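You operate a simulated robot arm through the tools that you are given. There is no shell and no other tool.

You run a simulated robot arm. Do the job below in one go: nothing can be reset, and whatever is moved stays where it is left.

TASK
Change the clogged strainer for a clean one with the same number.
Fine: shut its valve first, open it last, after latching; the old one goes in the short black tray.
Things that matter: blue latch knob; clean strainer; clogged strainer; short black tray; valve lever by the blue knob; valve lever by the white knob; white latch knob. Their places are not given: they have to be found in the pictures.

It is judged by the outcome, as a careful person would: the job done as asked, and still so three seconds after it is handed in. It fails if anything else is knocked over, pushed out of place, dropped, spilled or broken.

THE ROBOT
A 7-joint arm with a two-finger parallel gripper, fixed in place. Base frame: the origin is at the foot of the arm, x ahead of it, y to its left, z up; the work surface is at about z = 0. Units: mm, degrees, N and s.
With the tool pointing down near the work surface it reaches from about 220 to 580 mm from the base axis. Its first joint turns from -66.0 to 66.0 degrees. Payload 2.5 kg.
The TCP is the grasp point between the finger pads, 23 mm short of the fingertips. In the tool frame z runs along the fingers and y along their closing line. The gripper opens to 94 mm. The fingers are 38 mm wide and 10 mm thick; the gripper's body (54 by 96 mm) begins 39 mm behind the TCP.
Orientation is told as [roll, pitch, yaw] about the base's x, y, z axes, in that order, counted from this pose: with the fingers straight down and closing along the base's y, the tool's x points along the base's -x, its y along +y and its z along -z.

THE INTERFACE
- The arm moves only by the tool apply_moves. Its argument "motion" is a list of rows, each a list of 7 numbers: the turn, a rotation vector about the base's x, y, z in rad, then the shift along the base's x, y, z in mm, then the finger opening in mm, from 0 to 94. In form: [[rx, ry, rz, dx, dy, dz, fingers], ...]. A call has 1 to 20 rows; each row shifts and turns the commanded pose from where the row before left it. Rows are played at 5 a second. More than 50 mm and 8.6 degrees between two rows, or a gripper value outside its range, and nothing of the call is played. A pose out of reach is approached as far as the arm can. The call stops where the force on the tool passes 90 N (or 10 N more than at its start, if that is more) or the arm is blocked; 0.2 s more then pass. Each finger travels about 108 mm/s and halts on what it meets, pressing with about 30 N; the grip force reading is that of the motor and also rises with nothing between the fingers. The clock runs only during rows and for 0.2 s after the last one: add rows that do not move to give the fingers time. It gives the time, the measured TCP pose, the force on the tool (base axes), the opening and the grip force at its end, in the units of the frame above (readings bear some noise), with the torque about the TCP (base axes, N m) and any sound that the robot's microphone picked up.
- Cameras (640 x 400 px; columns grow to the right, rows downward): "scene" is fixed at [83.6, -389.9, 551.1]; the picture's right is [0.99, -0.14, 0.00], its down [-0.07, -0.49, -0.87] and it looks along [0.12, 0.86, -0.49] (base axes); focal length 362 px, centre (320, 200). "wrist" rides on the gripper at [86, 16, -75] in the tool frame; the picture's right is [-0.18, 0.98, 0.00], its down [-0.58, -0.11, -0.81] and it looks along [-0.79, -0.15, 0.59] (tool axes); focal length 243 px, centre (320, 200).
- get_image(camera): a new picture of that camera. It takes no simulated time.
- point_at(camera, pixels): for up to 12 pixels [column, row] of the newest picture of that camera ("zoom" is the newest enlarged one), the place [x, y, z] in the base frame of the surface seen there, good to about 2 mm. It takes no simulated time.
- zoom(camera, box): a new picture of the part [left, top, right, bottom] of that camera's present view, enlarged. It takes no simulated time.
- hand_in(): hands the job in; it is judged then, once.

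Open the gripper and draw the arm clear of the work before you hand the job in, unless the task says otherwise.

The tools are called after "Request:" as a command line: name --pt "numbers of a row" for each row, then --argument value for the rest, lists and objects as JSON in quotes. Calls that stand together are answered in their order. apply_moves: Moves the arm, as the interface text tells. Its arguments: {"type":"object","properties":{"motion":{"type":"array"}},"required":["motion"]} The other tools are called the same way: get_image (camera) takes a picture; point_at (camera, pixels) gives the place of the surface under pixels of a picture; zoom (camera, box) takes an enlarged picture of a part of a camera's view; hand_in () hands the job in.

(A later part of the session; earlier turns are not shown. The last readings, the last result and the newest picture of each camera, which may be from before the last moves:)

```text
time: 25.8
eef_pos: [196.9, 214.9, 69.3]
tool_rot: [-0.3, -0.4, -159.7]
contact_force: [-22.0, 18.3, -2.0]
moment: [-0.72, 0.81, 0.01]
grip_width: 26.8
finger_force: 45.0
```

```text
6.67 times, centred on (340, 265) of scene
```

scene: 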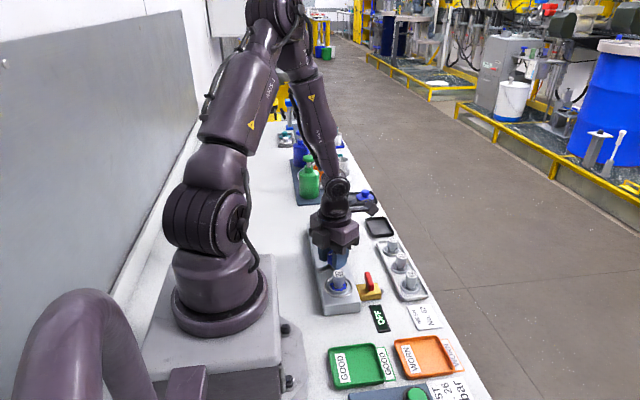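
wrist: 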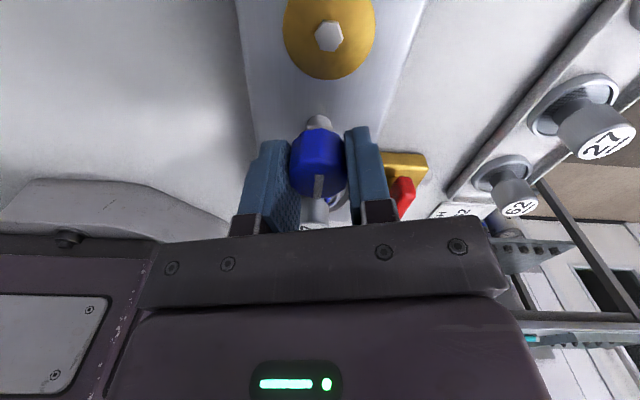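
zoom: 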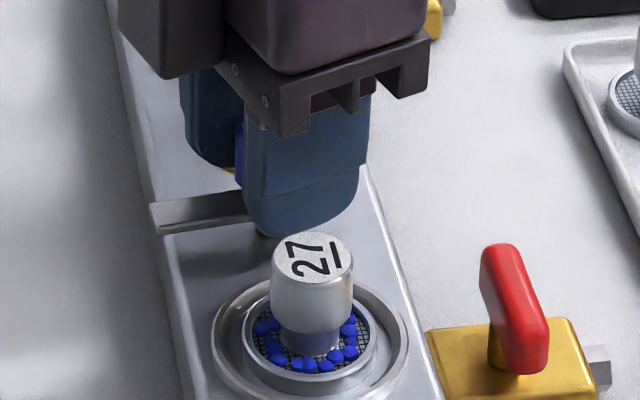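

The latch arm is about 85° round, pointing to -x. I'll open slightly (38 mm, keeping away from the strainer handle) and rise.

Request:
apply_moves --pt "0 0 0 0 0 0 32" --pt "0 0 0 0 0 0 38" --pt "0 0 0 0 0 0 38" --pt "0 0 0 0 0 10 38" --pt "0 0 0 0 0 20 38" --pt "0 0 0 0 0 30 38" --pt "0 0 0 0 0 0 38"

Request:
zoom --camera "scene" --box '[290, 200, 450, 320]'

Request:
get_image --camera "wrist"

```text
time: 27.4
eef_pos: [208.4, 198.1, 115.6]
tool_rot: [-0.4, 0.0, -159.9]
contact_force: [-0.3, -0.2, 0.2]
moment: [0.03, 0.01, -0.01]
grip_width: 37.8
finger_force: 0.1
out of reach, approached as far as the arm can: row 6
```

```text
3.33 times, centred on (370, 260) of scene
```

zoom: 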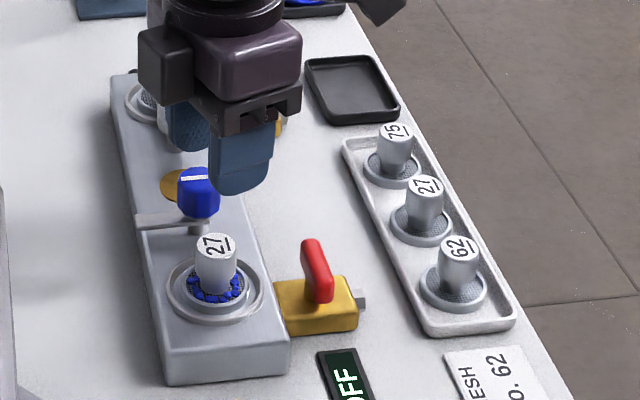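

```text
taken
```

wrist: 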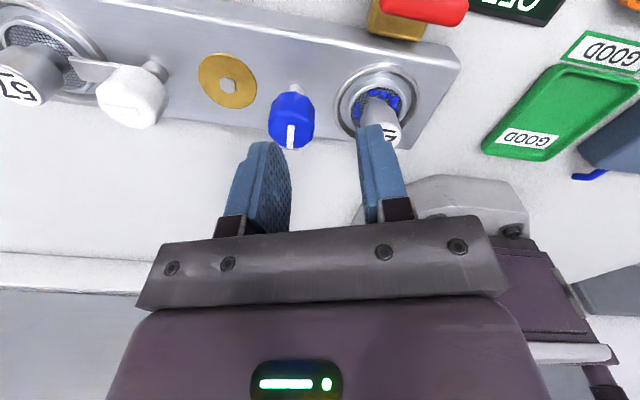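

Rising at that yaw hit a wrist limit, so the pose drifted slightly, but all is clear (z≈116) and the blue arm points to -x. I'll unwind the wrist to yaw -90 while staying high.

Request:
apply_moves --pt "0 0 0.135 0 0 0 38" --pt "0 0 0.135 0 0 0 38" --pt "0 0 0.135 0 0 0 38" --pt "0 0 0.135 0 0 0 38" --pt "0 0 0.135 0 0 0 38" --pt "0 0 0.135 0 0 0 38" --pt "0 0 0.135 0 0 0 38" --pt "0 0 0.135 0 0 0 38" --pt "0 0 0.135 0 0 0 38" --pt "0 0 0 0 0 0 38"

Request:
zoom --camera "scene" --box '[320, 255, 370, 310]'

Request:
get_image --camera "wrist"

```text
time: 29.6
eef_pos: [207.7, 199.0, 115.8]
tool_rot: [0.0, 0.1, -90.2]
contact_force: [0.9, 0.7, -0.7]
moment: [-0.01, 0.0, -0.02]
grip_width: 38.0
finger_force: 0.1
```

```text
7.27 times, centred on (345, 282) of scene
```

zoom: 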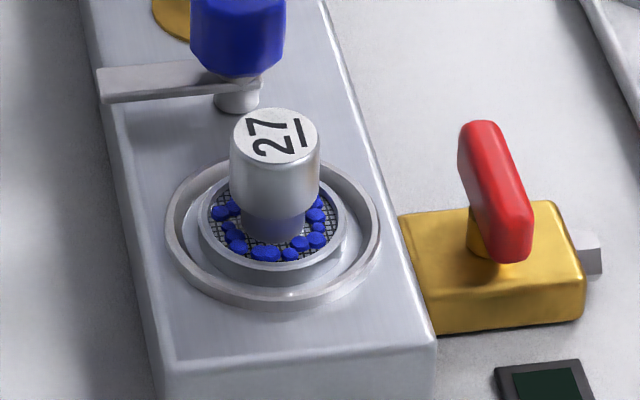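

```text
taken
```

wrist: 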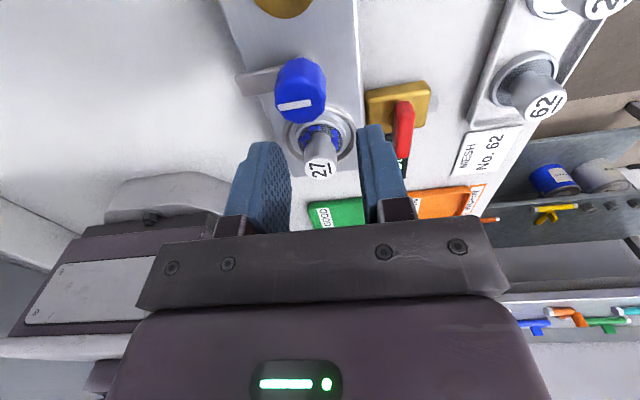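

The latch arm is fully clear of the strainer in the picture. I'll measure the strainer cap's top outline, plus the rack and tray geometry, for accurate grasp and release points.

Request:
point_at --camera "zoom" --pixels '[[274, 138], [240, 138], [310, 136], [276, 114], [272, 158], [275, 200], [274, 180], [238, 190], [312, 190], [272, 228], [260, 290], [170, 225]]'

Request:
point_at --camera "scene" --pixels '[[400, 258], [396, 258], [404, 257], [400, 256], [399, 260], [389, 257], [413, 270], [421, 285], [378, 216], [367, 220], [391, 234], [373, 236]]'

Request:
zoom --camera "scene" --box '[360, 210, 430, 300]'

```text
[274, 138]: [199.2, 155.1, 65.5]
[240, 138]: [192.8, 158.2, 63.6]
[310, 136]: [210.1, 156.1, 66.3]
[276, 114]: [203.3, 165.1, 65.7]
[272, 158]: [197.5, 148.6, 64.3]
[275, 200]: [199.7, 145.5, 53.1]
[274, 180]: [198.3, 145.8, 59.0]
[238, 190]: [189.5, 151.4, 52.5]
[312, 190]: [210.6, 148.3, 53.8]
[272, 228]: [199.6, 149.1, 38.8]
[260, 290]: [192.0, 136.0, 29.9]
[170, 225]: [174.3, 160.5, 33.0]
```

```text
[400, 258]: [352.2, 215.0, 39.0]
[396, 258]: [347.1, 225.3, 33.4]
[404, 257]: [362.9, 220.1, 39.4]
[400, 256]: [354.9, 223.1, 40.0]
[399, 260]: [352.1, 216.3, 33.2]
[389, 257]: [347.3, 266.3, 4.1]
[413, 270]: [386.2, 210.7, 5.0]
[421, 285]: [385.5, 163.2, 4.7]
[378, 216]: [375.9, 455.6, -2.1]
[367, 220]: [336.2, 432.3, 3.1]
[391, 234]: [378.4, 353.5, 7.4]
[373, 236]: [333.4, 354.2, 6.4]
```

```text
4.44 times, centred on (395, 255) of scene
```

zoom: 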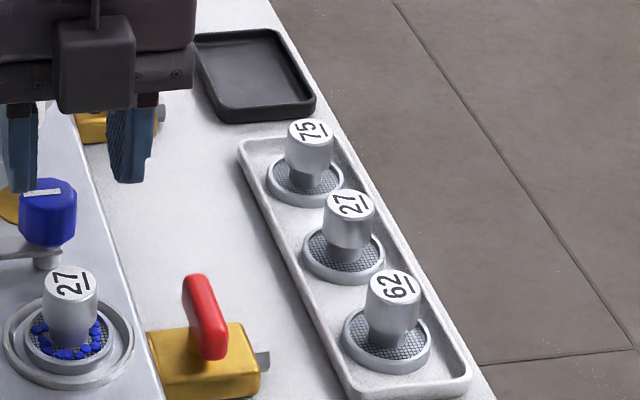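

Strainer cap centre is (200,157), cap z≈47–66. I'll move above it and open to 50 mm.

Request:
apply_moves --pt "0 0 0 -2 -10.5 0 50" --pt "0 0 0 -2 -10.5 0 50" --pt "0 0 0 -2 -10.5 0 50" --pt "0 0 0 -1.7 -10.5 0 50" --pt "0 0 0 0 0 0 50"

```text
time: 30.8
eef_pos: [200.6, 158.2, 115.4]
tool_rot: [-0.1, -0.1, -90.5]
contact_force: [-0.4, 0.0, 0.3]
moment: [0.02, 0.0, -0.05]
grip_width: 50.0
finger_force: 0.0
```

The TCP reads (200.6,158.2,115.4), centred on the cap. I'll descend to z≈64, so the tips stop at about z=41, above the rim.

Request:
apply_moves --pt "0 0 0 -0.3 -0.7 -14 50" --pt "0 0 0 0 0 -14 50" --pt "0 0 0 0 0 -12 50" --pt "0 0 0 0 0 -8 50" --pt "0 0 0 0 0 -4 50" --pt "0 0 0 0 0 0 50"

Request:
zoom --camera "scene" --box '[300, 230, 390, 310]'

Request:
get_image --camera "wrist"

```text
time: 32.2
eef_pos: [201.1, 154.5, 63.7]
tool_rot: [0.1, 0.0, -90.5]
contact_force: [0.0, 0.2, -0.5]
moment: [-0.02, -0.01, 0.04]
grip_width: 49.6
finger_force: 0.0
```

```text
5.00 times, centred on (345, 270) of scene
```

zoom: 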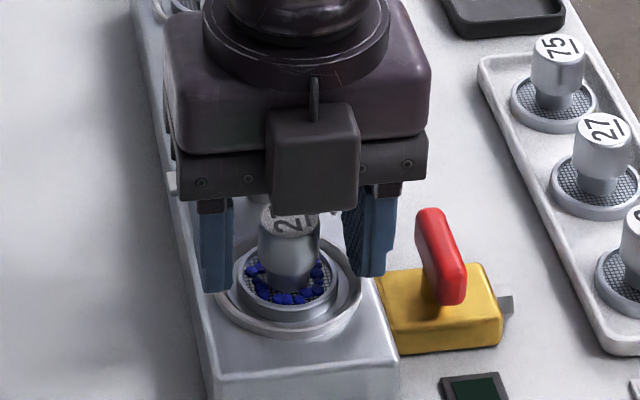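

```text
taken
```

wrist: 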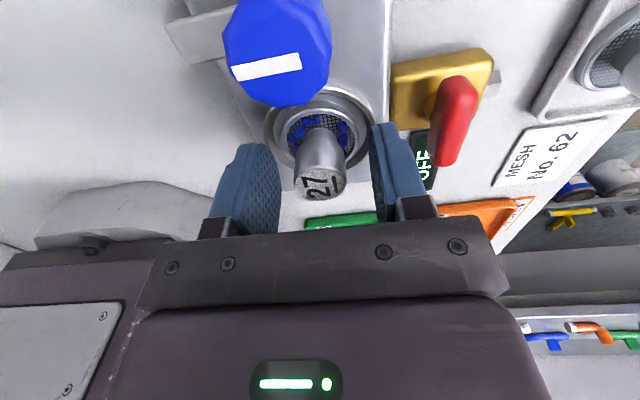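

The cap is between the fingers. I'll close gently on it.

Request:
apply_moves --pt "0 0 0 0 0 0 40" --pt "0 0 0 0 0 0 30" --pt "0 0 0 0 0 0 20" --pt "0 0 0 0 0 0 14" --pt "0 0 0 0 0 0 14"

```text
time: 33.4
eef_pos: [199.8, 156.7, 61.8]
tool_rot: [0.0, 0.0, -90.5]
contact_force: [0.9, 1.1, 0.2]
moment: [0.01, 0.0, -0.01]
grip_width: 23.9
finger_force: 29.5
```

Cap gripped at 23.9 mm with no side force. I'll lift slowly and watch the force.

Request:
apply_moves --pt "0 0 0 0 0 2 14" --pt "0 0 0 0 0 3 14" --pt "0 0 0 0 0 5 14" --pt "0 0 0 0 0 0 14"

Request:
zoom --camera "scene" --box '[300, 230, 390, 310]'

```text
time: 34.4
eef_pos: [200.7, 156.6, 74.8]
tool_rot: [0.0, 0.1, -90.3]
contact_force: [-0.2, 0.4, 0.1]
moment: [-0.02, -0.02, 0.02]
grip_width: 23.9
finger_force: 29.2
```

```text
5.00 times, centred on (345, 270) of scene
```

zoom: 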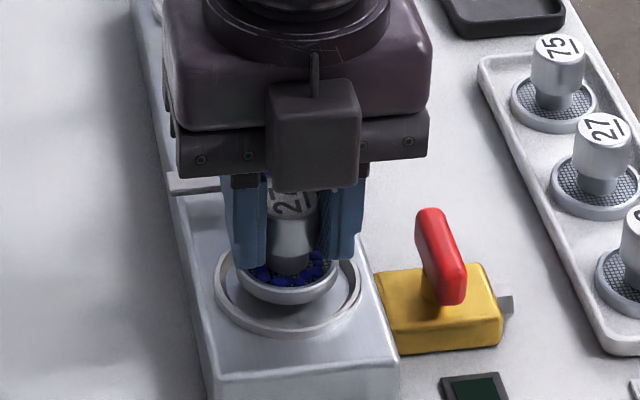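

The strainer is free of its seat, debris staying on it. I'll keep lifting to z≈150 and meanwhile measure the tray and the neighbours near it.

Request:
apply_moves --pt "0 0 0 0 0 10 14" --pt "0 0 0 0 0 12 14" --pt "0 0 0 0 0 15 14" --pt "0 0 0 0 0 15 14" --pt "0 0 0 0 0 15 14" --pt "0 0 0 0 0 10 14" --pt "0 0 0 0 0 0 14"

Request:
get_image --camera "scene"

Request:
point_at --camera "scene" --pixels '[[308, 178], [308, 158], [355, 199], [345, 196], [365, 194], [342, 168], [335, 204], [375, 206], [385, 218], [369, 219], [393, 234], [373, 237]]'

Request:
zoom --camera "scene" --box '[280, 140, 420, 260]'

```text
time: 36.0
eef_pos: [199.7, 156.1, 149.8]
tool_rot: [0.0, 0.0, -90.4]
contact_force: [0.3, 0.1, -0.3]
moment: [0.01, -0.01, 0.01]
grip_width: 23.7
finger_force: 30.3
```

```text
taken
```

scene: 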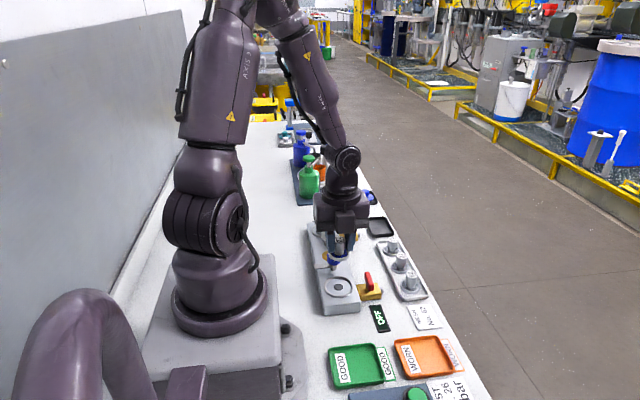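

```text
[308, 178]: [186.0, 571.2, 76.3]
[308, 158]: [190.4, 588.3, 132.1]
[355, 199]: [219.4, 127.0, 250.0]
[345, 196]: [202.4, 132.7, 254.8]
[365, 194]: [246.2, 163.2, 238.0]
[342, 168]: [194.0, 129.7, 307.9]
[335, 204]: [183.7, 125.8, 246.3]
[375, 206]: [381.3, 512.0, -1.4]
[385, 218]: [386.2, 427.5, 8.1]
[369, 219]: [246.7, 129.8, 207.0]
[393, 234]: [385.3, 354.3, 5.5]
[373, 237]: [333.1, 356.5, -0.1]
```

```text
3.33 times, centred on (350, 200) of scene
```

zoom: 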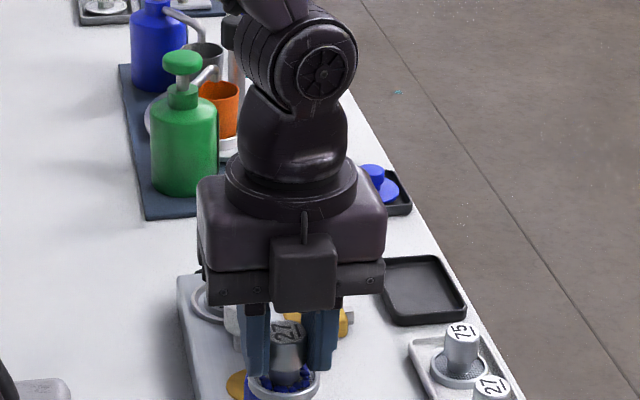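

The tray spans roughly x 332–388, y 353–435 (centre ≈ (360,395)), with nothing tall nearby. I'll carry the clogged strainer level, at z≈150, to above the tray.

Request:
apply_moves --pt "0 0 0 6 9 0 14" --pt "0 0 0 12 18 0 14" --pt "0 0 0 14 21 0 14" --pt "0 0 0 14 21 0 14" --pt "0 0 0 14 21 0 14" --pt "0 0 0 14 21 0 14" --pt "0 0 0 14 21 0 14" --pt "0 0 0 14 21 0 14" --pt "0 0 0 14 21 0 14" --pt "0 0 0 14 21 0 14" --pt "0 0 0 14 21 0 14" --pt "0 0 0 10 15 0 14" --pt "0 0 0 6 8 0 14" --pt "0 0 0 0 0 0 14"

Request:
get_image --camera "scene"

Request:
get_image --camera "wrist"

```text
time: 39.0
eef_pos: [360.0, 396.2, 150.7]
tool_rot: [0.0, -0.1, -90.5]
contact_force: [0.3, -0.3, -0.7]
moment: [-0.01, 0.02, -0.02]
grip_width: 23.8
finger_force: 30.2
```

```text
taken
```

scene: 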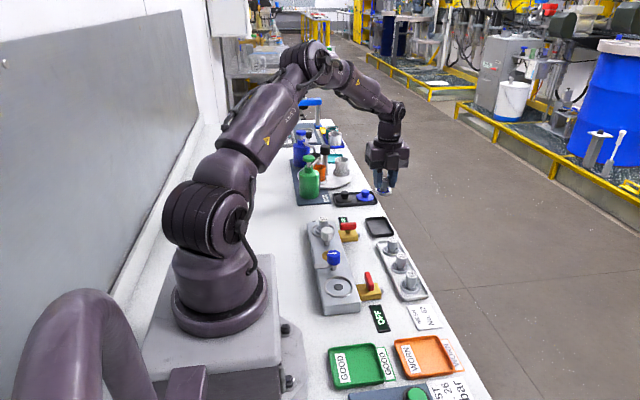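

```text
taken
```

wrist: 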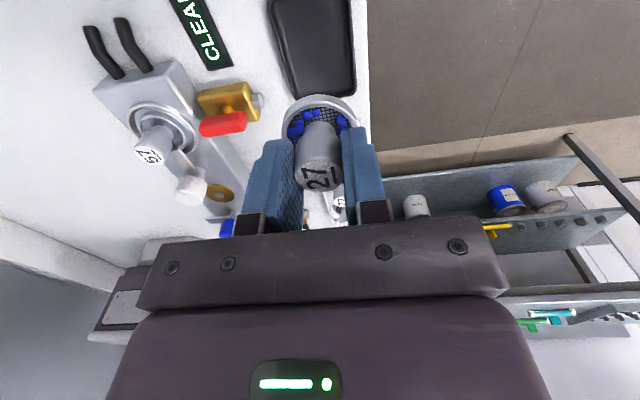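

The strainer hangs over the tray area with the debris in place. The tray is unobstructed in the scene view, so I'll recheck its outline before lowering.

Request:
zoom --camera "scene" --box '[355, 205, 405, 245]'

Request:
point_at --camera "scene" --pixels '[[367, 219], [386, 217], [394, 234], [374, 237], [380, 227], [369, 222], [384, 219], [390, 232], [376, 234], [366, 218], [388, 218], [372, 236]]'

```text
10.00 times, centred on (380, 225) of scene
```

zoom: 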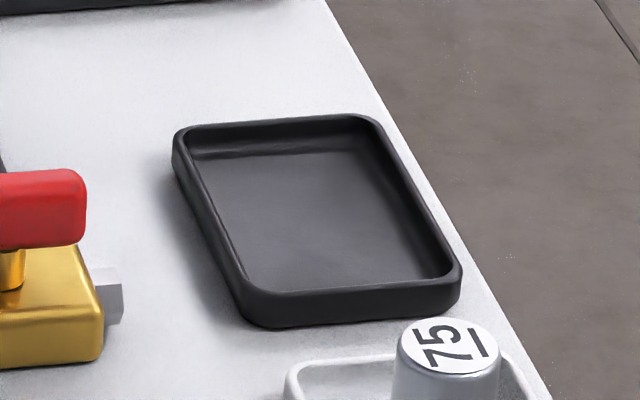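

```text
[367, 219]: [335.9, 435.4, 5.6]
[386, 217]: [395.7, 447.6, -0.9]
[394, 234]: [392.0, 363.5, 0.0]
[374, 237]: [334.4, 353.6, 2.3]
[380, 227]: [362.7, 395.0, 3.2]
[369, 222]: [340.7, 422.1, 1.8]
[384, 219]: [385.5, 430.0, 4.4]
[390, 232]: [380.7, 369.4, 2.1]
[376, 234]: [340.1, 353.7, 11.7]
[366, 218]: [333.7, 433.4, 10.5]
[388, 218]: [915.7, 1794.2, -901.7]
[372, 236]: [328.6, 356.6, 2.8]
```

Tray outer x≈332–389, y≈352–436, rim z≈11, floor z≈3; centre ≈ (361,395). I'll descend to about z=44 here, then feel for the floor in small steps.

Request:
apply_moves --pt "0 0 0 0.8 -0.8 -10 14" --pt "0 0 0 0 0 -15 14" --pt "0 0 0 0 0 -15 14" --pt "0 0 0 0 0 -15 14" --pt "0 0 0 0 0 -15 14" --pt "0 0 0 0 0 -15 14" --pt "0 0 0 0 0 -12 14" --pt "0 0 0 0 0 -8 14" --pt "0 0 0 0 0 0 14"

Request:
zoom --camera "scene" --box '[340, 190, 420, 250]'

```text
time: 41.0
eef_pos: [361.0, 394.2, 45.2]
tool_rot: [0.0, -0.1, -90.4]
contact_force: [-1.0, -0.2, -0.1]
moment: [0.03, 0.02, -0.01]
grip_width: 23.8
finger_force: 30.0
```

```text
6.67 times, centred on (380, 220) of scene
```

zoom: 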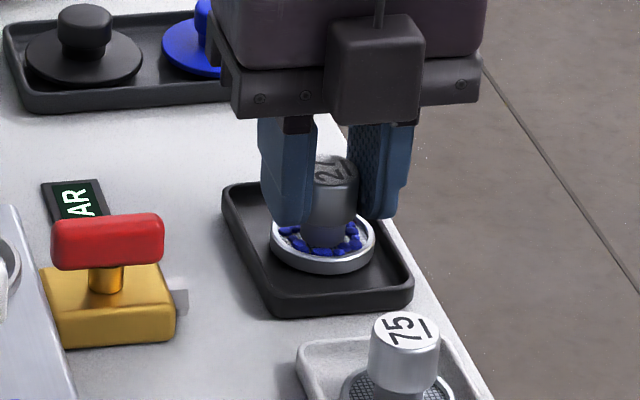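

The strainer is inside the tray outline, about 8 mm above the floor. I'll lower in small steps and watch for contact.

Request:
apply_moves --pt "0 0 0 0 0 -2 14" --pt "0 0 0 0 0 -2 14" --pt "0 0 0 0 0 -1.5 14" --pt "0 0 0 0 0 -1 14" --pt "0 0 0 0 0 0 14"

```text
time: 42.2
eef_pos: [361.8, 395.2, 40.8]
tool_rot: [0.2, 0.2, -90.4]
contact_force: [5.0, 2.5, 16.6]
moment: [0.06, -0.21, -0.04]
grip_width: 24.0
finger_force: 30.1
```

Contact: 16.6 N upward at z≈40. I'll check that it's the floor and not the tray wall.

Request:
zoom --camera "scene" --box '[360, 205, 400, 245]'

Request:
get_image --camera "wrist"

```text
10.00 times, centred on (380, 225) of scene
```

zoom: 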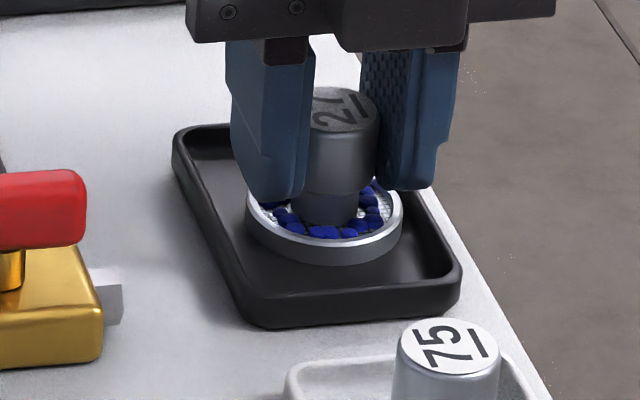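

```text
taken
```

wrist: 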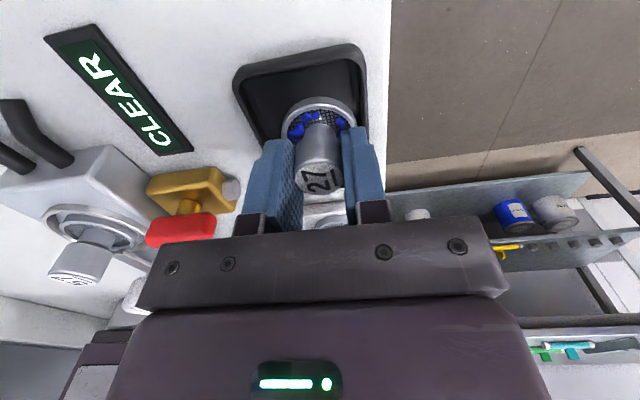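

The rim looks close to the tray's +x wall (wrist column 357 vs wall ~360). I'll measure the rim and wall positions on both sides.

Request:
zoom --camera "wrist" --box '[220, 30, 400, 160]'

Request:
point_at --camera "wrist" --pixels '[[284, 125], [355, 118], [320, 98], [361, 100], [367, 100], [355, 90], [250, 100], [258, 110], [340, 60], [300, 75], [363, 120], [262, 125]]'

Request:
point_at --camera "scene" --pixels '[[372.7, 225], [388.2, 225], [380, 230], [369, 225], [390, 225], [391, 226], [368, 225], [380, 231.5], [380, 233], [366, 225], [393, 228], [387, 231]]'

```text
3.08 times, centred on (310, 95) of wrist
```

zoom: 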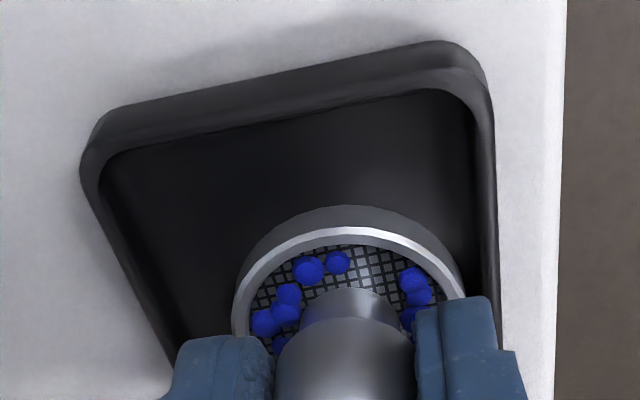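

```text
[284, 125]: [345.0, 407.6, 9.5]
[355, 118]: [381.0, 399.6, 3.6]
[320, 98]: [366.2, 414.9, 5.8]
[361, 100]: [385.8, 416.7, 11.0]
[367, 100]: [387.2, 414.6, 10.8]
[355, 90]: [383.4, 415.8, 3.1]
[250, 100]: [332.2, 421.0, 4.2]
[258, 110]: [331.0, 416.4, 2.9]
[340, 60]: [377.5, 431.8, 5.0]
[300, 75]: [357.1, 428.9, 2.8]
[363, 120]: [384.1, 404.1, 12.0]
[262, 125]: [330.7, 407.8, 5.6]
```

```text
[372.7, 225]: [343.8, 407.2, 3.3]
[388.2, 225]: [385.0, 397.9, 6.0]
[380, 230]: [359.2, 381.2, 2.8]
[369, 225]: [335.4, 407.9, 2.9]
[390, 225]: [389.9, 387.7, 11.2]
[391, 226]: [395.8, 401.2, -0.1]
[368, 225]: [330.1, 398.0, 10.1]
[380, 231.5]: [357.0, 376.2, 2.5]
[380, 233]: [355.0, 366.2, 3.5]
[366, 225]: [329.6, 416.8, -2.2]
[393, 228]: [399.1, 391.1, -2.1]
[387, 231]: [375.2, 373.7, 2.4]
```

The rim bottom is on the tray floor (front edge at about z=2.5), just 2 mm from the +x wall. I'll lift 3 mm, shift 2 mm in -x to centre it, set it down and release.

Request:
apply_moves --pt "0 0 0 0 0 3 14" --pt "0 0 0 -2 0 0 14" --pt "0 0 0 0 0 -1.5 14" --pt "0 0 0 0 0 -1.3 14" --pt "0 0 0 0 0 0 14"

```text
time: 43.4
eef_pos: [359.5, 394.8, 39.3]
tool_rot: [0.1, 0.2, -90.4]
contact_force: [-1.1, -2.2, 8.4]
moment: [0.03, -0.08, -0.05]
grip_width: 23.9
finger_force: 29.8
```

It rests on the floor with a light 8 N. I'll release gently to 34 mm, wait, then rise straight up.

Request:
apply_moves --pt "0 0 0 0 0 0 26" --pt "0 0 0 0 0 0 30" --pt "0 0 0 0 0 0 34" --pt "0 0 0 0 0 0 34" --pt "0 0 0 0 0 5 34" --pt "0 0 0 0 0 10 34" --pt "0 0 0 0 0 15 34" --pt "0 0 0 0 0 20 34" --pt "0 0 0 0 0 30 34" --pt "0 0 0 0 0 0 34"

Request:
zoom --camera "scene" --box '[345, 195, 425, 255]'

Request:
get_image --camera "wrist"

```text
time: 45.6
eef_pos: [358.0, 393.8, 119.2]
tool_rot: [-0.1, 0.0, -90.4]
contact_force: [0.2, -0.4, -0.1]
moment: [-0.03, 0.0, 0.03]
grip_width: 33.9
finger_force: 0.0
```

```text
6.67 times, centred on (385, 225) of scene
```

zoom: 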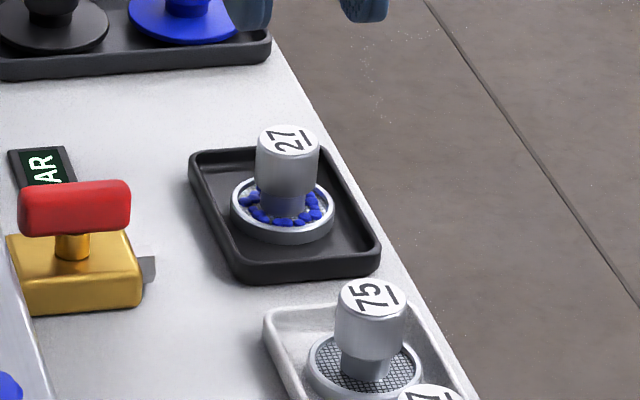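

```text
taken
```

wrist: 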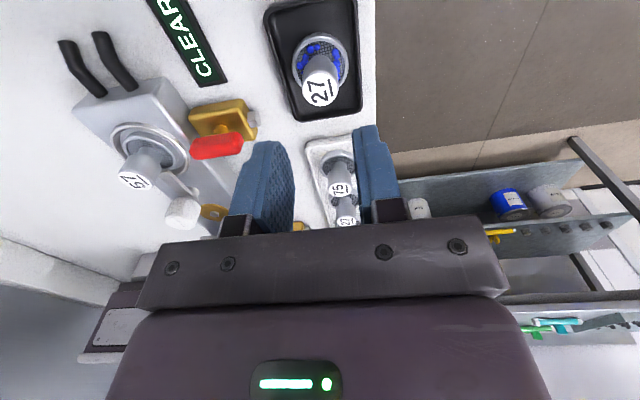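

The clogged strainer sits in the short black tray. Now I'll measure the clean "27" in the rack precisely.

Request:
zoom --camera "scene" --box '[380, 240, 430, 295]'

Request:
point_at --camera "scene" --pixels '[[396, 255], [400, 254], [404, 254.5], [400, 256.5], [399.5, 259], [399.5, 263], [396, 262], [404, 262], [400, 270], [390, 266], [409, 268], [398, 274]]'

```text
7.27 times, centred on (405, 268) of scene
```

zoom: 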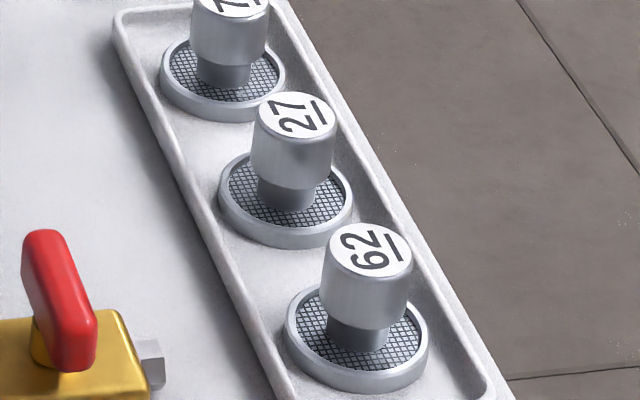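

```text
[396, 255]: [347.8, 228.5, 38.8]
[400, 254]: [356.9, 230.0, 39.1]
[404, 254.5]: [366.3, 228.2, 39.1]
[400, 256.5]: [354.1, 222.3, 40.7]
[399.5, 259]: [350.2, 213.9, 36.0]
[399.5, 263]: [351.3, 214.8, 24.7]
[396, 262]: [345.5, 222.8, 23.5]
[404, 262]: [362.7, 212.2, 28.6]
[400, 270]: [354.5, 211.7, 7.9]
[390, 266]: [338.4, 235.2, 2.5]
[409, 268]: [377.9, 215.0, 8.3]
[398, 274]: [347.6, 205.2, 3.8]
```

I'll take the cap-top centre and edge points directly from this zoom.

Request:
point_at --camera "zoom" --pixels '[[298, 115], [265, 115], [332, 113], [299, 96], [296, 134], [293, 150], [290, 170], [256, 160], [328, 158], [230, 215], [345, 200], [285, 240]]'

```text
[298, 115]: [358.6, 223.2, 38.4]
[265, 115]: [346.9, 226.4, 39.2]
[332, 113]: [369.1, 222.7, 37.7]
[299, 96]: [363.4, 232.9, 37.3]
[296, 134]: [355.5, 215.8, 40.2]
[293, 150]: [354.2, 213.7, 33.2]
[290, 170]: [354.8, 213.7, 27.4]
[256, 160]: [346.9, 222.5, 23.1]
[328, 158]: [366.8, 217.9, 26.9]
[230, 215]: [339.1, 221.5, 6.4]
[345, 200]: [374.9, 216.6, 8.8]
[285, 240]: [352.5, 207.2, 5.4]
```

Clean "27" cap centre is (358.3,224.5), top z≈39. I'll travel there at z≈119 with the fingers 42 mm open.

Request:
apply_moves --pt "0 0 0.003 0 -15 0 42" --pt "0 0 0.003 0 -28 0 42" --pt "0 0 0 0 -28 0 42" --pt "0 0 0 0 -28 0 42" --pt "0 0 0 0 -28 0 42" --pt "0 0 0 0 -28 0 42" --pt "0 0 0 0 -15 0 42" --pt "0 0 0 0 0 0 42"

Request:
zoom --camera "scene" --box '[350, 200, 450, 300]'

Request:
get_image --camera "wrist"

```text
time: 47.4
eef_pos: [359.1, 223.3, 119.9]
tool_rot: [0.0, -0.2, -90.1]
contact_force: [0.4, -0.6, -0.1]
moment: [0.0, 0.02, -0.04]
grip_width: 41.8
finger_force: 0.0
```

```text
4.00 times, centred on (400, 250) of scene
```

zoom: 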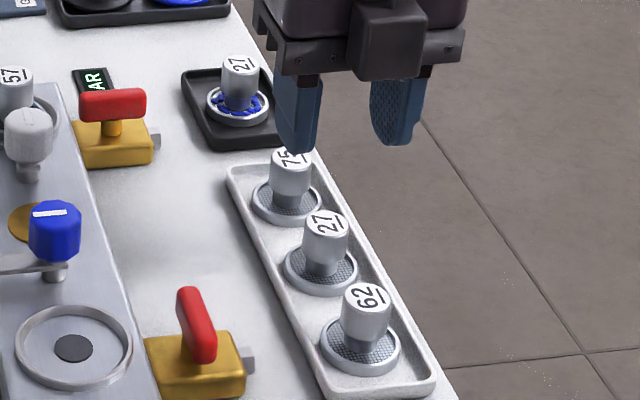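

```text
taken
```

wrist: 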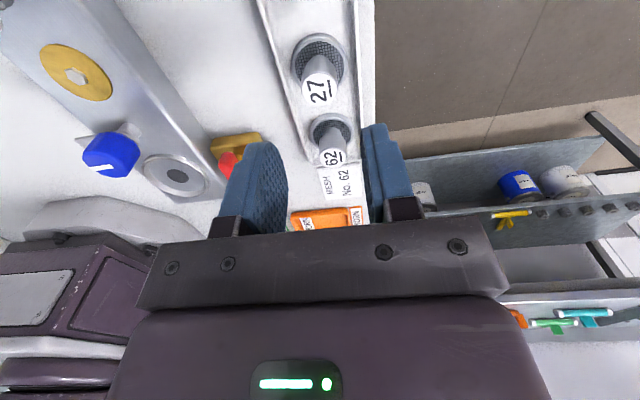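

The gripper is above the clean 27. I'll adjust about 1 mm and descend to z≈37.

Request:
apply_moves --pt "0 0 0 -0.5 0.8 -15 42" --pt "0 0 0 0 0 -15 42" --pt "0 0 0 0 0 -15 42" --pt "0 0 0 0 0 -14 42" --pt "0 0 0 0 0 -10 42" --pt "0 0 0 0 0 -6 42" --pt "0 0 0 0 0 0 42"

Request:
zoom --camera "scene" --box '[360, 220, 440, 290]'

Request:
get_image --camera "wrist"

```text
time: 49.0
eef_pos: [357.7, 224.8, 44.3]
tool_rot: [0.1, 0.0, -89.9]
contact_force: [-0.4, -0.6, 0.1]
moment: [0.0, 0.01, 0.02]
grip_width: 41.9
finger_force: 0.1
```

```text
5.71 times, centred on (400, 255) of scene
```

zoom: 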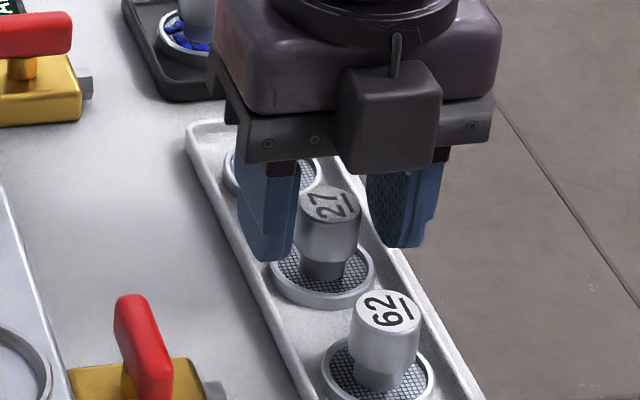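

```text
taken
```

wrist: 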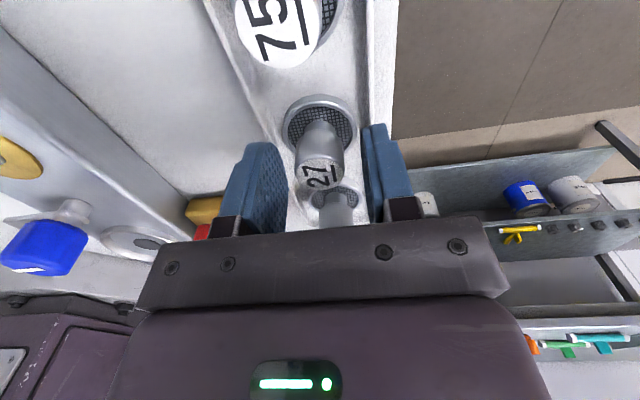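

Centred on the clean 27, clear of 62 and 75. I'll go down the last 6.5 mm and close.

Request:
apply_moves --pt "0 0 0 0 0 -4 42" --pt "0 0 0 0 0 -2.5 42" --pt "0 0 0 0 0 0 34" --pt "0 0 0 0 0 0 26" --pt "0 0 0 0 0 0 18" --pt "0 0 0 0 0 0 14" --pt "0 0 0 0 0 0 14"

```text
time: 50.6
eef_pos: [358.8, 224.1, 39.8]
tool_rot: [0.0, 0.0, -89.9]
contact_force: [0.3, -0.2, 0.2]
moment: [0.01, 0.01, 0.01]
grip_width: 23.8
finger_force: 30.1
```

The clean strainer is gripped at 23.8 mm. I'll lift slowly at first, then up to z≈140.

Request:
apply_moves --pt "0 0 0 0 0 2 14" --pt "0 0 0 0 0 4 14" --pt "0 0 0 0 0 8 14" --pt "0 0 0 0 0 14 14" --pt "0 0 0 0 0 18 14" --pt "0 0 0 0 0 18 14" --pt "0 0 0 0 0 18 14" --pt "0 0 0 0 0 18 14" --pt "0 0 0 0 0 8 14" --pt "0 0 0 0 0 0 14"

Request:
get_image --camera "scene"

Request:
get_image --camera "wrist"

```text
time: 52.8
eef_pos: [356.8, 224.0, 145.9]
tool_rot: [0.0, 0.0, -90.0]
contact_force: [-0.3, 0.1, -0.7]
moment: [-0.03, 0.0, 0.0]
grip_width: 23.7
finger_force: 30.4
```

```text
taken
```

scene: 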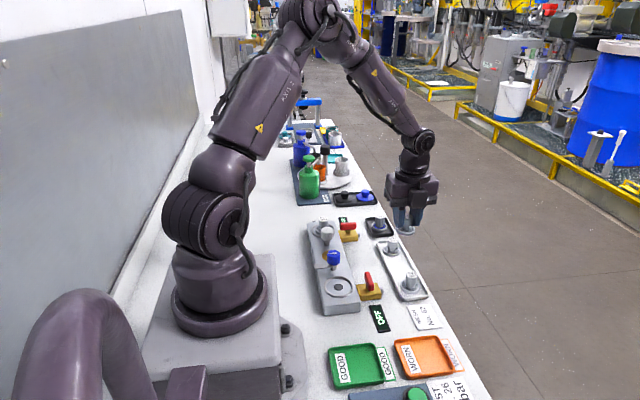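

```text
taken
```

wrist: 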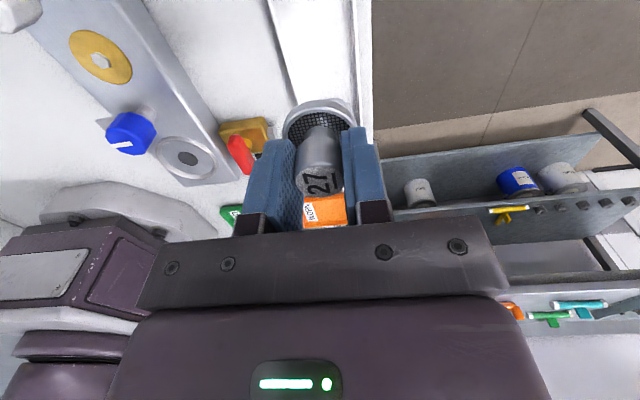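

The clean strainer is held level. I'll measure the empty seat's centre before carrying it over.

Request:
zoom --camera "scene" --box '[315, 265, 365, 315]'

Request:
point_at --camera "scene" --pixels '[[340, 286], [326, 287], [354, 286], [340, 278], [340, 296], [340, 282], [340, 291], [330, 287], [350, 286], [345, 285], [335, 287], [340, 289]]'

```text
8.00 times, centred on (340, 290) of scene
```

zoom: 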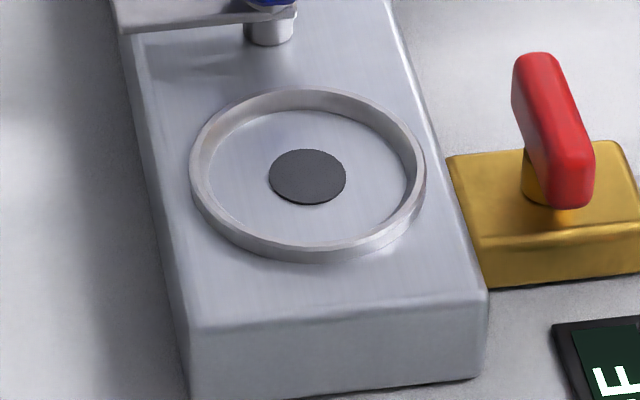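

```text
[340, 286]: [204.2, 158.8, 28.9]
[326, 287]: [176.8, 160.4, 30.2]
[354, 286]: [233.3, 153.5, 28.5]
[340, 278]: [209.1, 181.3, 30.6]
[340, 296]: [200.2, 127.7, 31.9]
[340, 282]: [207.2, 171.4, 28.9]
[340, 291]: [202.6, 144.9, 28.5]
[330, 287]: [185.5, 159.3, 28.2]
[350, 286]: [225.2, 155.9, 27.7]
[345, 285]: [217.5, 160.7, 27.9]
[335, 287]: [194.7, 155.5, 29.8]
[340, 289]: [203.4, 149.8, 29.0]
```

Seat floor is z≈28.5 with the black centre disk near (201,156), matching where the old strainer stood. I'll carry the clean one there at z≈146.

Request:
apply_moves --pt "0 0 0 -7 -3 0 14" --pt "0 0 0 -15 -6.5 0 14" --pt "0 0 0 -18 -7.7 0 14" --pt "0 0 0 -18 -7.7 0 14" --pt "0 0 0 -18 -7.7 0 14" --pt "0 0 0 -18 -7.7 0 14" --pt "0 0 0 -18 -7.7 0 14" --pt "0 0 0 -18 -7.7 0 14" --pt "0 0 0 -15 -6.5 0 14" --pt "0 0 0 -8 -4 0 14" --pt "0 0 0 -4 -1.3 0 14" --pt "0 0 0 0 0 0 14"

Request:
point_at --camera "zoom" --pixels '[[308, 177], [290, 177], [326, 177], [308, 165], [308, 190]]'

```text
time: 55.4
eef_pos: [201.1, 157.7, 145.8]
tool_rot: [0.0, 0.0, -89.9]
contact_force: [-0.6, 0.4, -0.7]
moment: [0.0, 0.03, 0.0]
grip_width: 23.8
finger_force: 30.3
```

```text
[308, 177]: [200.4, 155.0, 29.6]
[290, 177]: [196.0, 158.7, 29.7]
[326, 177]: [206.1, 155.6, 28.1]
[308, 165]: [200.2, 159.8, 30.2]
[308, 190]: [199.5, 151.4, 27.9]
```

TCP is at (201,157.7,146), over the seat. I'll shift a millimetre and descend to about z=72.

Request:
apply_moves --pt "0 0 0 -0.6 -0.8 -12 14" --pt "0 0 0 0 0 -15 14" --pt "0 0 0 0 0 -15 14" --pt "0 0 0 0 0 -14 14" --pt "0 0 0 0 0 -10 14" --pt "0 0 0 0 0 -7 14" --pt "0 0 0 0 0 0 14"

Request:
zoom --camera "scene" --box '[310, 245, 370, 310]'

Request:
get_image --camera "wrist"

```text
time: 57.0
eef_pos: [200.7, 157.1, 70.8]
tool_rot: [0.1, 0.0, -90.0]
contact_force: [0.1, 0.3, -0.1]
moment: [0.0, 0.01, 0.01]
grip_width: 23.9
finger_force: 29.8
```

```text
6.15 times, centred on (340, 278) of scene
```

zoom: 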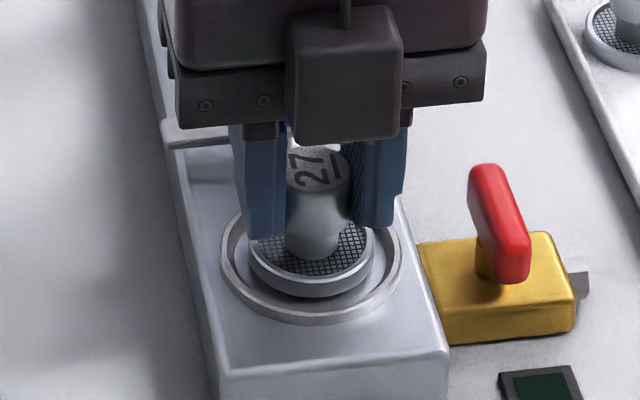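

```text
taken
```

wrist: 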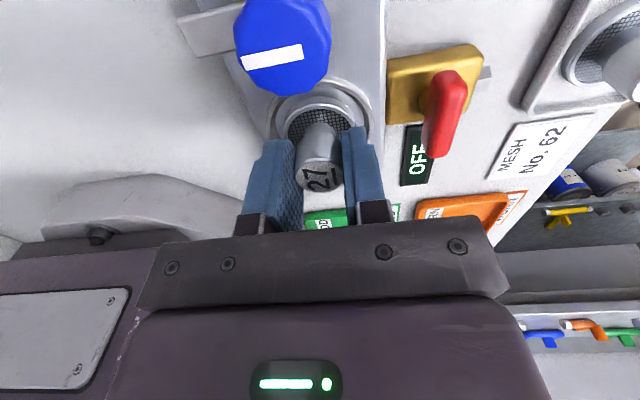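

The strainer is inside the ring outline, about 6 mm above the floor. I'll lower in small steps until contact.

Request:
apply_moves --pt "0 0 0 0 0 -2 14" --pt "0 0 0 0 0 -1.5 14" --pt "0 0 0 0 0 -1.2 14" --pt "0 0 0 0 0 -1 14" --pt "0 0 0 0 0 0 14"

```text
time: 58.2
eef_pos: [199.8, 157.3, 67.3]
tool_rot: [0.0, 0.0, -89.9]
contact_force: [0.1, 1.9, 4.3]
moment: [0.09, 0.06, -0.01]
grip_width: 23.7
finger_force: 29.9
```

First light contact (4 N) is appearing. I'll press down half a millimetre more to confirm it is seated.

Request:
apply_moves --pt "0 0 0 0 0 -0.5 14" --pt "0 0 0 0 0 0 14" --pt "0 0 0 0 0 0 14"

Request:
zoom --camera "scene" --box '[310, 245, 370, 310]'

Request:
zoom --camera "wrist" --box '[240, 60, 400, 200]'

```text
time: 59.0
eef_pos: [199.1, 156.5, 68.0]
tool_rot: [0.0, 0.0, -90.0]
contact_force: [0.7, 0.4, 0.3]
moment: [0.04, 0.02, -0.04]
grip_width: 24.1
finger_force: 30.1
```

```text
6.15 times, centred on (340, 278) of scene
```

zoom: 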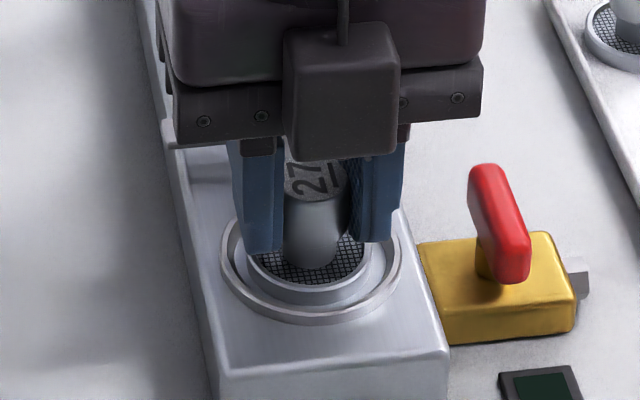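

```text
2.86 times, centred on (320, 130) of wrist
```

zoom: 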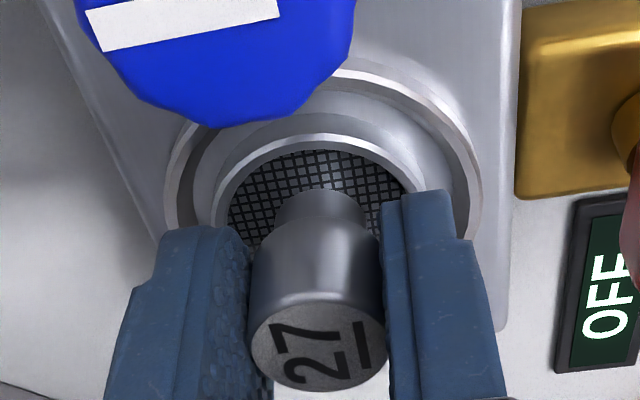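

The force is back near zero, so it isn't fully down yet. I'll lower another 1.5 mm in small steps.

Request:
apply_moves --pt "0 0 0 0 0 -0.5 14" --pt "0 0 0 0 0 -0.5 14" --pt "0 0 0 0 0 -0.5 14" --pt "0 0 0 0 0 0 14"

```text
time: 60.0
eef_pos: [199.9, 157.3, 65.3]
tool_rot: [0.0, 0.0, -90.1]
contact_force: [-0.6, 0.8, 1.0]
moment: [0.04, -0.01, 0.03]
grip_width: 23.9
finger_force: 29.9
```

Request:
apply_moves --pt "0 0 0 0 0 -0.5 14" --pt "0 0 0 0 0 -0.5 14" --pt "0 0 0 0 0 -0.5 14" --pt "0 0 0 0 0 0 14"

Request:
zoom --camera "scene" --box '[320, 260, 360, 305]'

```text
time: 61.0
eef_pos: [200.2, 156.9, 63.2]
tool_rot: [0.0, -0.1, -90.1]
contact_force: [0.9, -0.7, 1.3]
moment: [0.02, 0.01, -0.01]
grip_width: 23.8
finger_force: 30.3
```

```text
8.89 times, centred on (340, 282) of scene
```

zoom: 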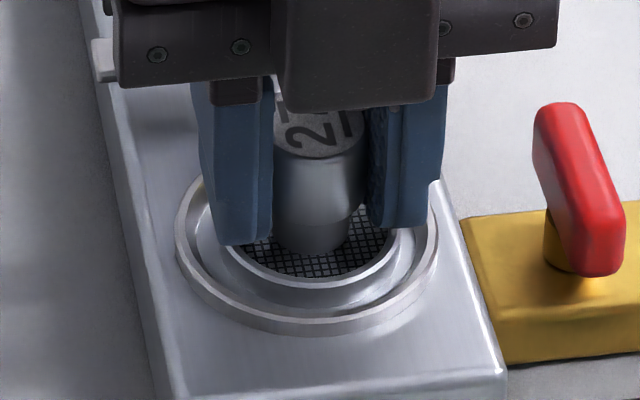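

Still no contact at z≈63.5. I'll keep lowering in half-millimetre steps.

Request:
apply_moves --pt "0 0 0 0 0 -0.5 14" --pt "0 0 0 0 0 -0.5 14" --pt "0 0 0 0 0 0 14"

```text
time: 61.8
eef_pos: [201.2, 156.2, 61.6]
tool_rot: [0.0, 0.0, -90.0]
contact_force: [0.1, 0.1, 0.4]
moment: [0.02, 0.0, -0.06]
grip_width: 23.8
finger_force: 30.2
```

I'll view the same area with the same zoom box as when the old strainer was seated, for direct comparison.

Request:
zoom --camera "scene" --box '[320, 255, 370, 310]'

Request:
point_at --camera "zoom" --pixels '[[268, 270], [268, 278], [268, 285], [268, 262], [268, 300], [345, 240], [215, 255], [272, 150], [275, 180], [190, 255], [372, 250], [290, 265]]'

```text
7.27 times, centred on (345, 282) of scene
```

zoom: 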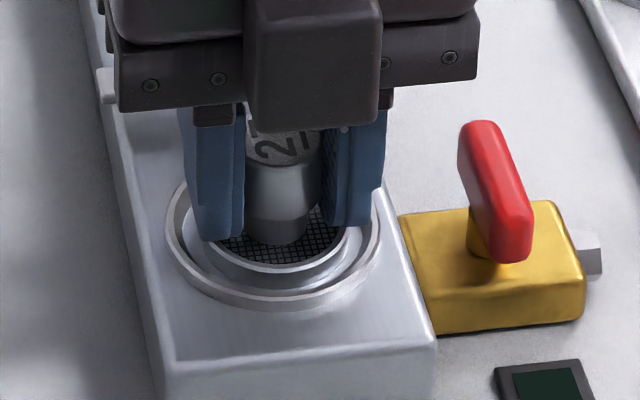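

```text
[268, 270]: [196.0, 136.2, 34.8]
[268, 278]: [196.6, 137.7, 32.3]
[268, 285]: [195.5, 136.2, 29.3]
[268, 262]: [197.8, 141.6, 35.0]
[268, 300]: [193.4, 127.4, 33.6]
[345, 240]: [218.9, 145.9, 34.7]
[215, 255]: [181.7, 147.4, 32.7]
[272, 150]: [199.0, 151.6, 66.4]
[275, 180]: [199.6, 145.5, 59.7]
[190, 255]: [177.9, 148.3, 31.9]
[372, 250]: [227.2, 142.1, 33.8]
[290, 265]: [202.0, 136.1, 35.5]
```

The rim bottom reads z≈29 and the cap top 66.4, matching the old one's seated height. I'll lower up to 1 mm more to confirm contact.

Request:
apply_moves --pt "0 0 0 0 0 -0.5 14" --pt "0 0 0 0 0 0 14"

```text
time: 62.4
eef_pos: [200.7, 156.6, 60.9]
tool_rot: [-0.1, 0.1, -90.1]
contact_force: [-0.7, -0.8, -0.3]
moment: [0.05, 0.01, -0.03]
grip_width: 24.0
finger_force: 29.7
```

No force yet; I'll continue another millimetre in half-millimetre steps.

Request:
apply_moves --pt "0 0 0 0 0 -0.5 14" --pt "0 0 0 0 0 -0.5 14" --pt "0 0 0 0 0 0 14"

Request:
zoom --camera "scene" --box '[320, 255, 370, 310]'

Request:
point_at --camera "zoom" --pixels '[[268, 270], [268, 278], [268, 285], [268, 262], [272, 150], [275, 155], [268, 290], [280, 283]]'

```text
time: 63.2
eef_pos: [200.0, 156.3, 61.7]
tool_rot: [0.0, 0.0, -90.0]
contact_force: [0.0, 0.0, -0.1]
moment: [0.0, 0.01, 0.0]
grip_width: 23.8
finger_force: 29.8
```

```text
7.27 times, centred on (345, 282) of scene
```

zoom: 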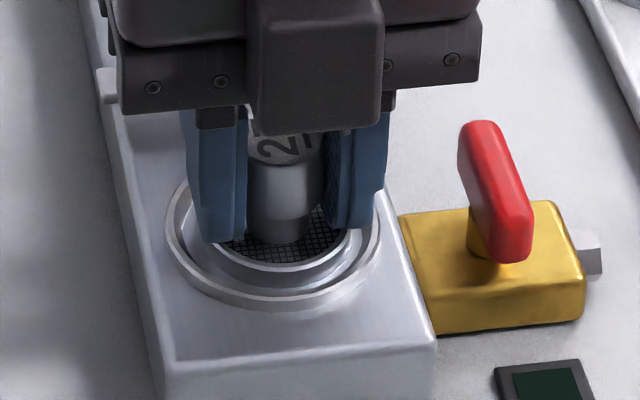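

```text
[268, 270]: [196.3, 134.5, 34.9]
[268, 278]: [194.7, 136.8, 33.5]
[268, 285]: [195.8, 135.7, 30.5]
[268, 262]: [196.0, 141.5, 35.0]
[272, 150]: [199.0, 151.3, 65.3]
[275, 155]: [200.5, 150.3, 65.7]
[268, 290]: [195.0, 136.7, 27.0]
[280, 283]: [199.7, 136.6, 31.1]
```

Still free. I'll continue with three more half-millimetre steps, watching force.

Request:
apply_moves --pt "0 0 0 0 0 -0.5 14" --pt "0 0 0 0 0 0 14" --pt "0 0 0 0 0 0 14"

```text
time: 64.0
eef_pos: [201.3, 157.2, 60.9]
tool_rot: [-0.1, 0.0, -90.0]
contact_force: [0.5, 0.1, -0.3]
moment: [-0.02, -0.03, 0.0]
grip_width: 23.7
finger_force: 29.8
```

Readings are noisy, so I'll check fingertip and strainer heights through the camera.

Request:
zoom --camera "scene" --box '[325, 265, 355, 300]'

Request:
point_at --camera "zoom" --pixels '[[180, 235], [190, 235], [170, 225], [450, 205], [440, 210], [300, 100], [300, 290], [300, 300], [300, 315], [300, 325], [300, 335], [300, 345]]'

```text
11.43 times, centred on (340, 282) of scene
```

zoom: 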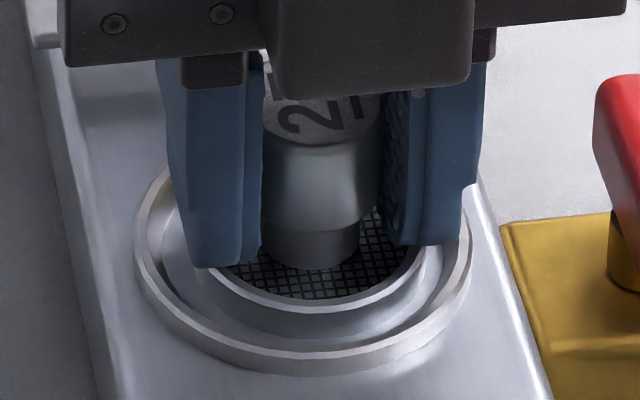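

```text
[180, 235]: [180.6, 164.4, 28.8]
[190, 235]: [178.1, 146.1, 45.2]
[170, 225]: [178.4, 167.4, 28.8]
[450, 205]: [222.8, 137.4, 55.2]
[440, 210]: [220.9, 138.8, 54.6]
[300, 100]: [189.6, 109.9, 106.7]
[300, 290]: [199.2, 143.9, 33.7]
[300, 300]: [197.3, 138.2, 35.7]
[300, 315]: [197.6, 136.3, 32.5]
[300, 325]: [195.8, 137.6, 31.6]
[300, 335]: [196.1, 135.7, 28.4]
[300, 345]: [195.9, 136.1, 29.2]
```

The rim bottom reads about z=28.5–29, right at the seat floor level. I'll press another 1 mm in two steps to get a definite contact reading.

Request:
apply_moves --pt "0 0 0 0 0 -0.6 14" --pt "0 0 0 0 0 -0.6 14" --pt "0 0 0 0 0 0 14"

```text
time: 64.8
eef_pos: [201.3, 156.5, 59.5]
tool_rot: [0.1, -0.1, -90.1]
contact_force: [1.1, -6.0, 30.7]
moment: [-0.18, 0.05, -0.03]
grip_width: 23.9
finger_force: 30.0
```

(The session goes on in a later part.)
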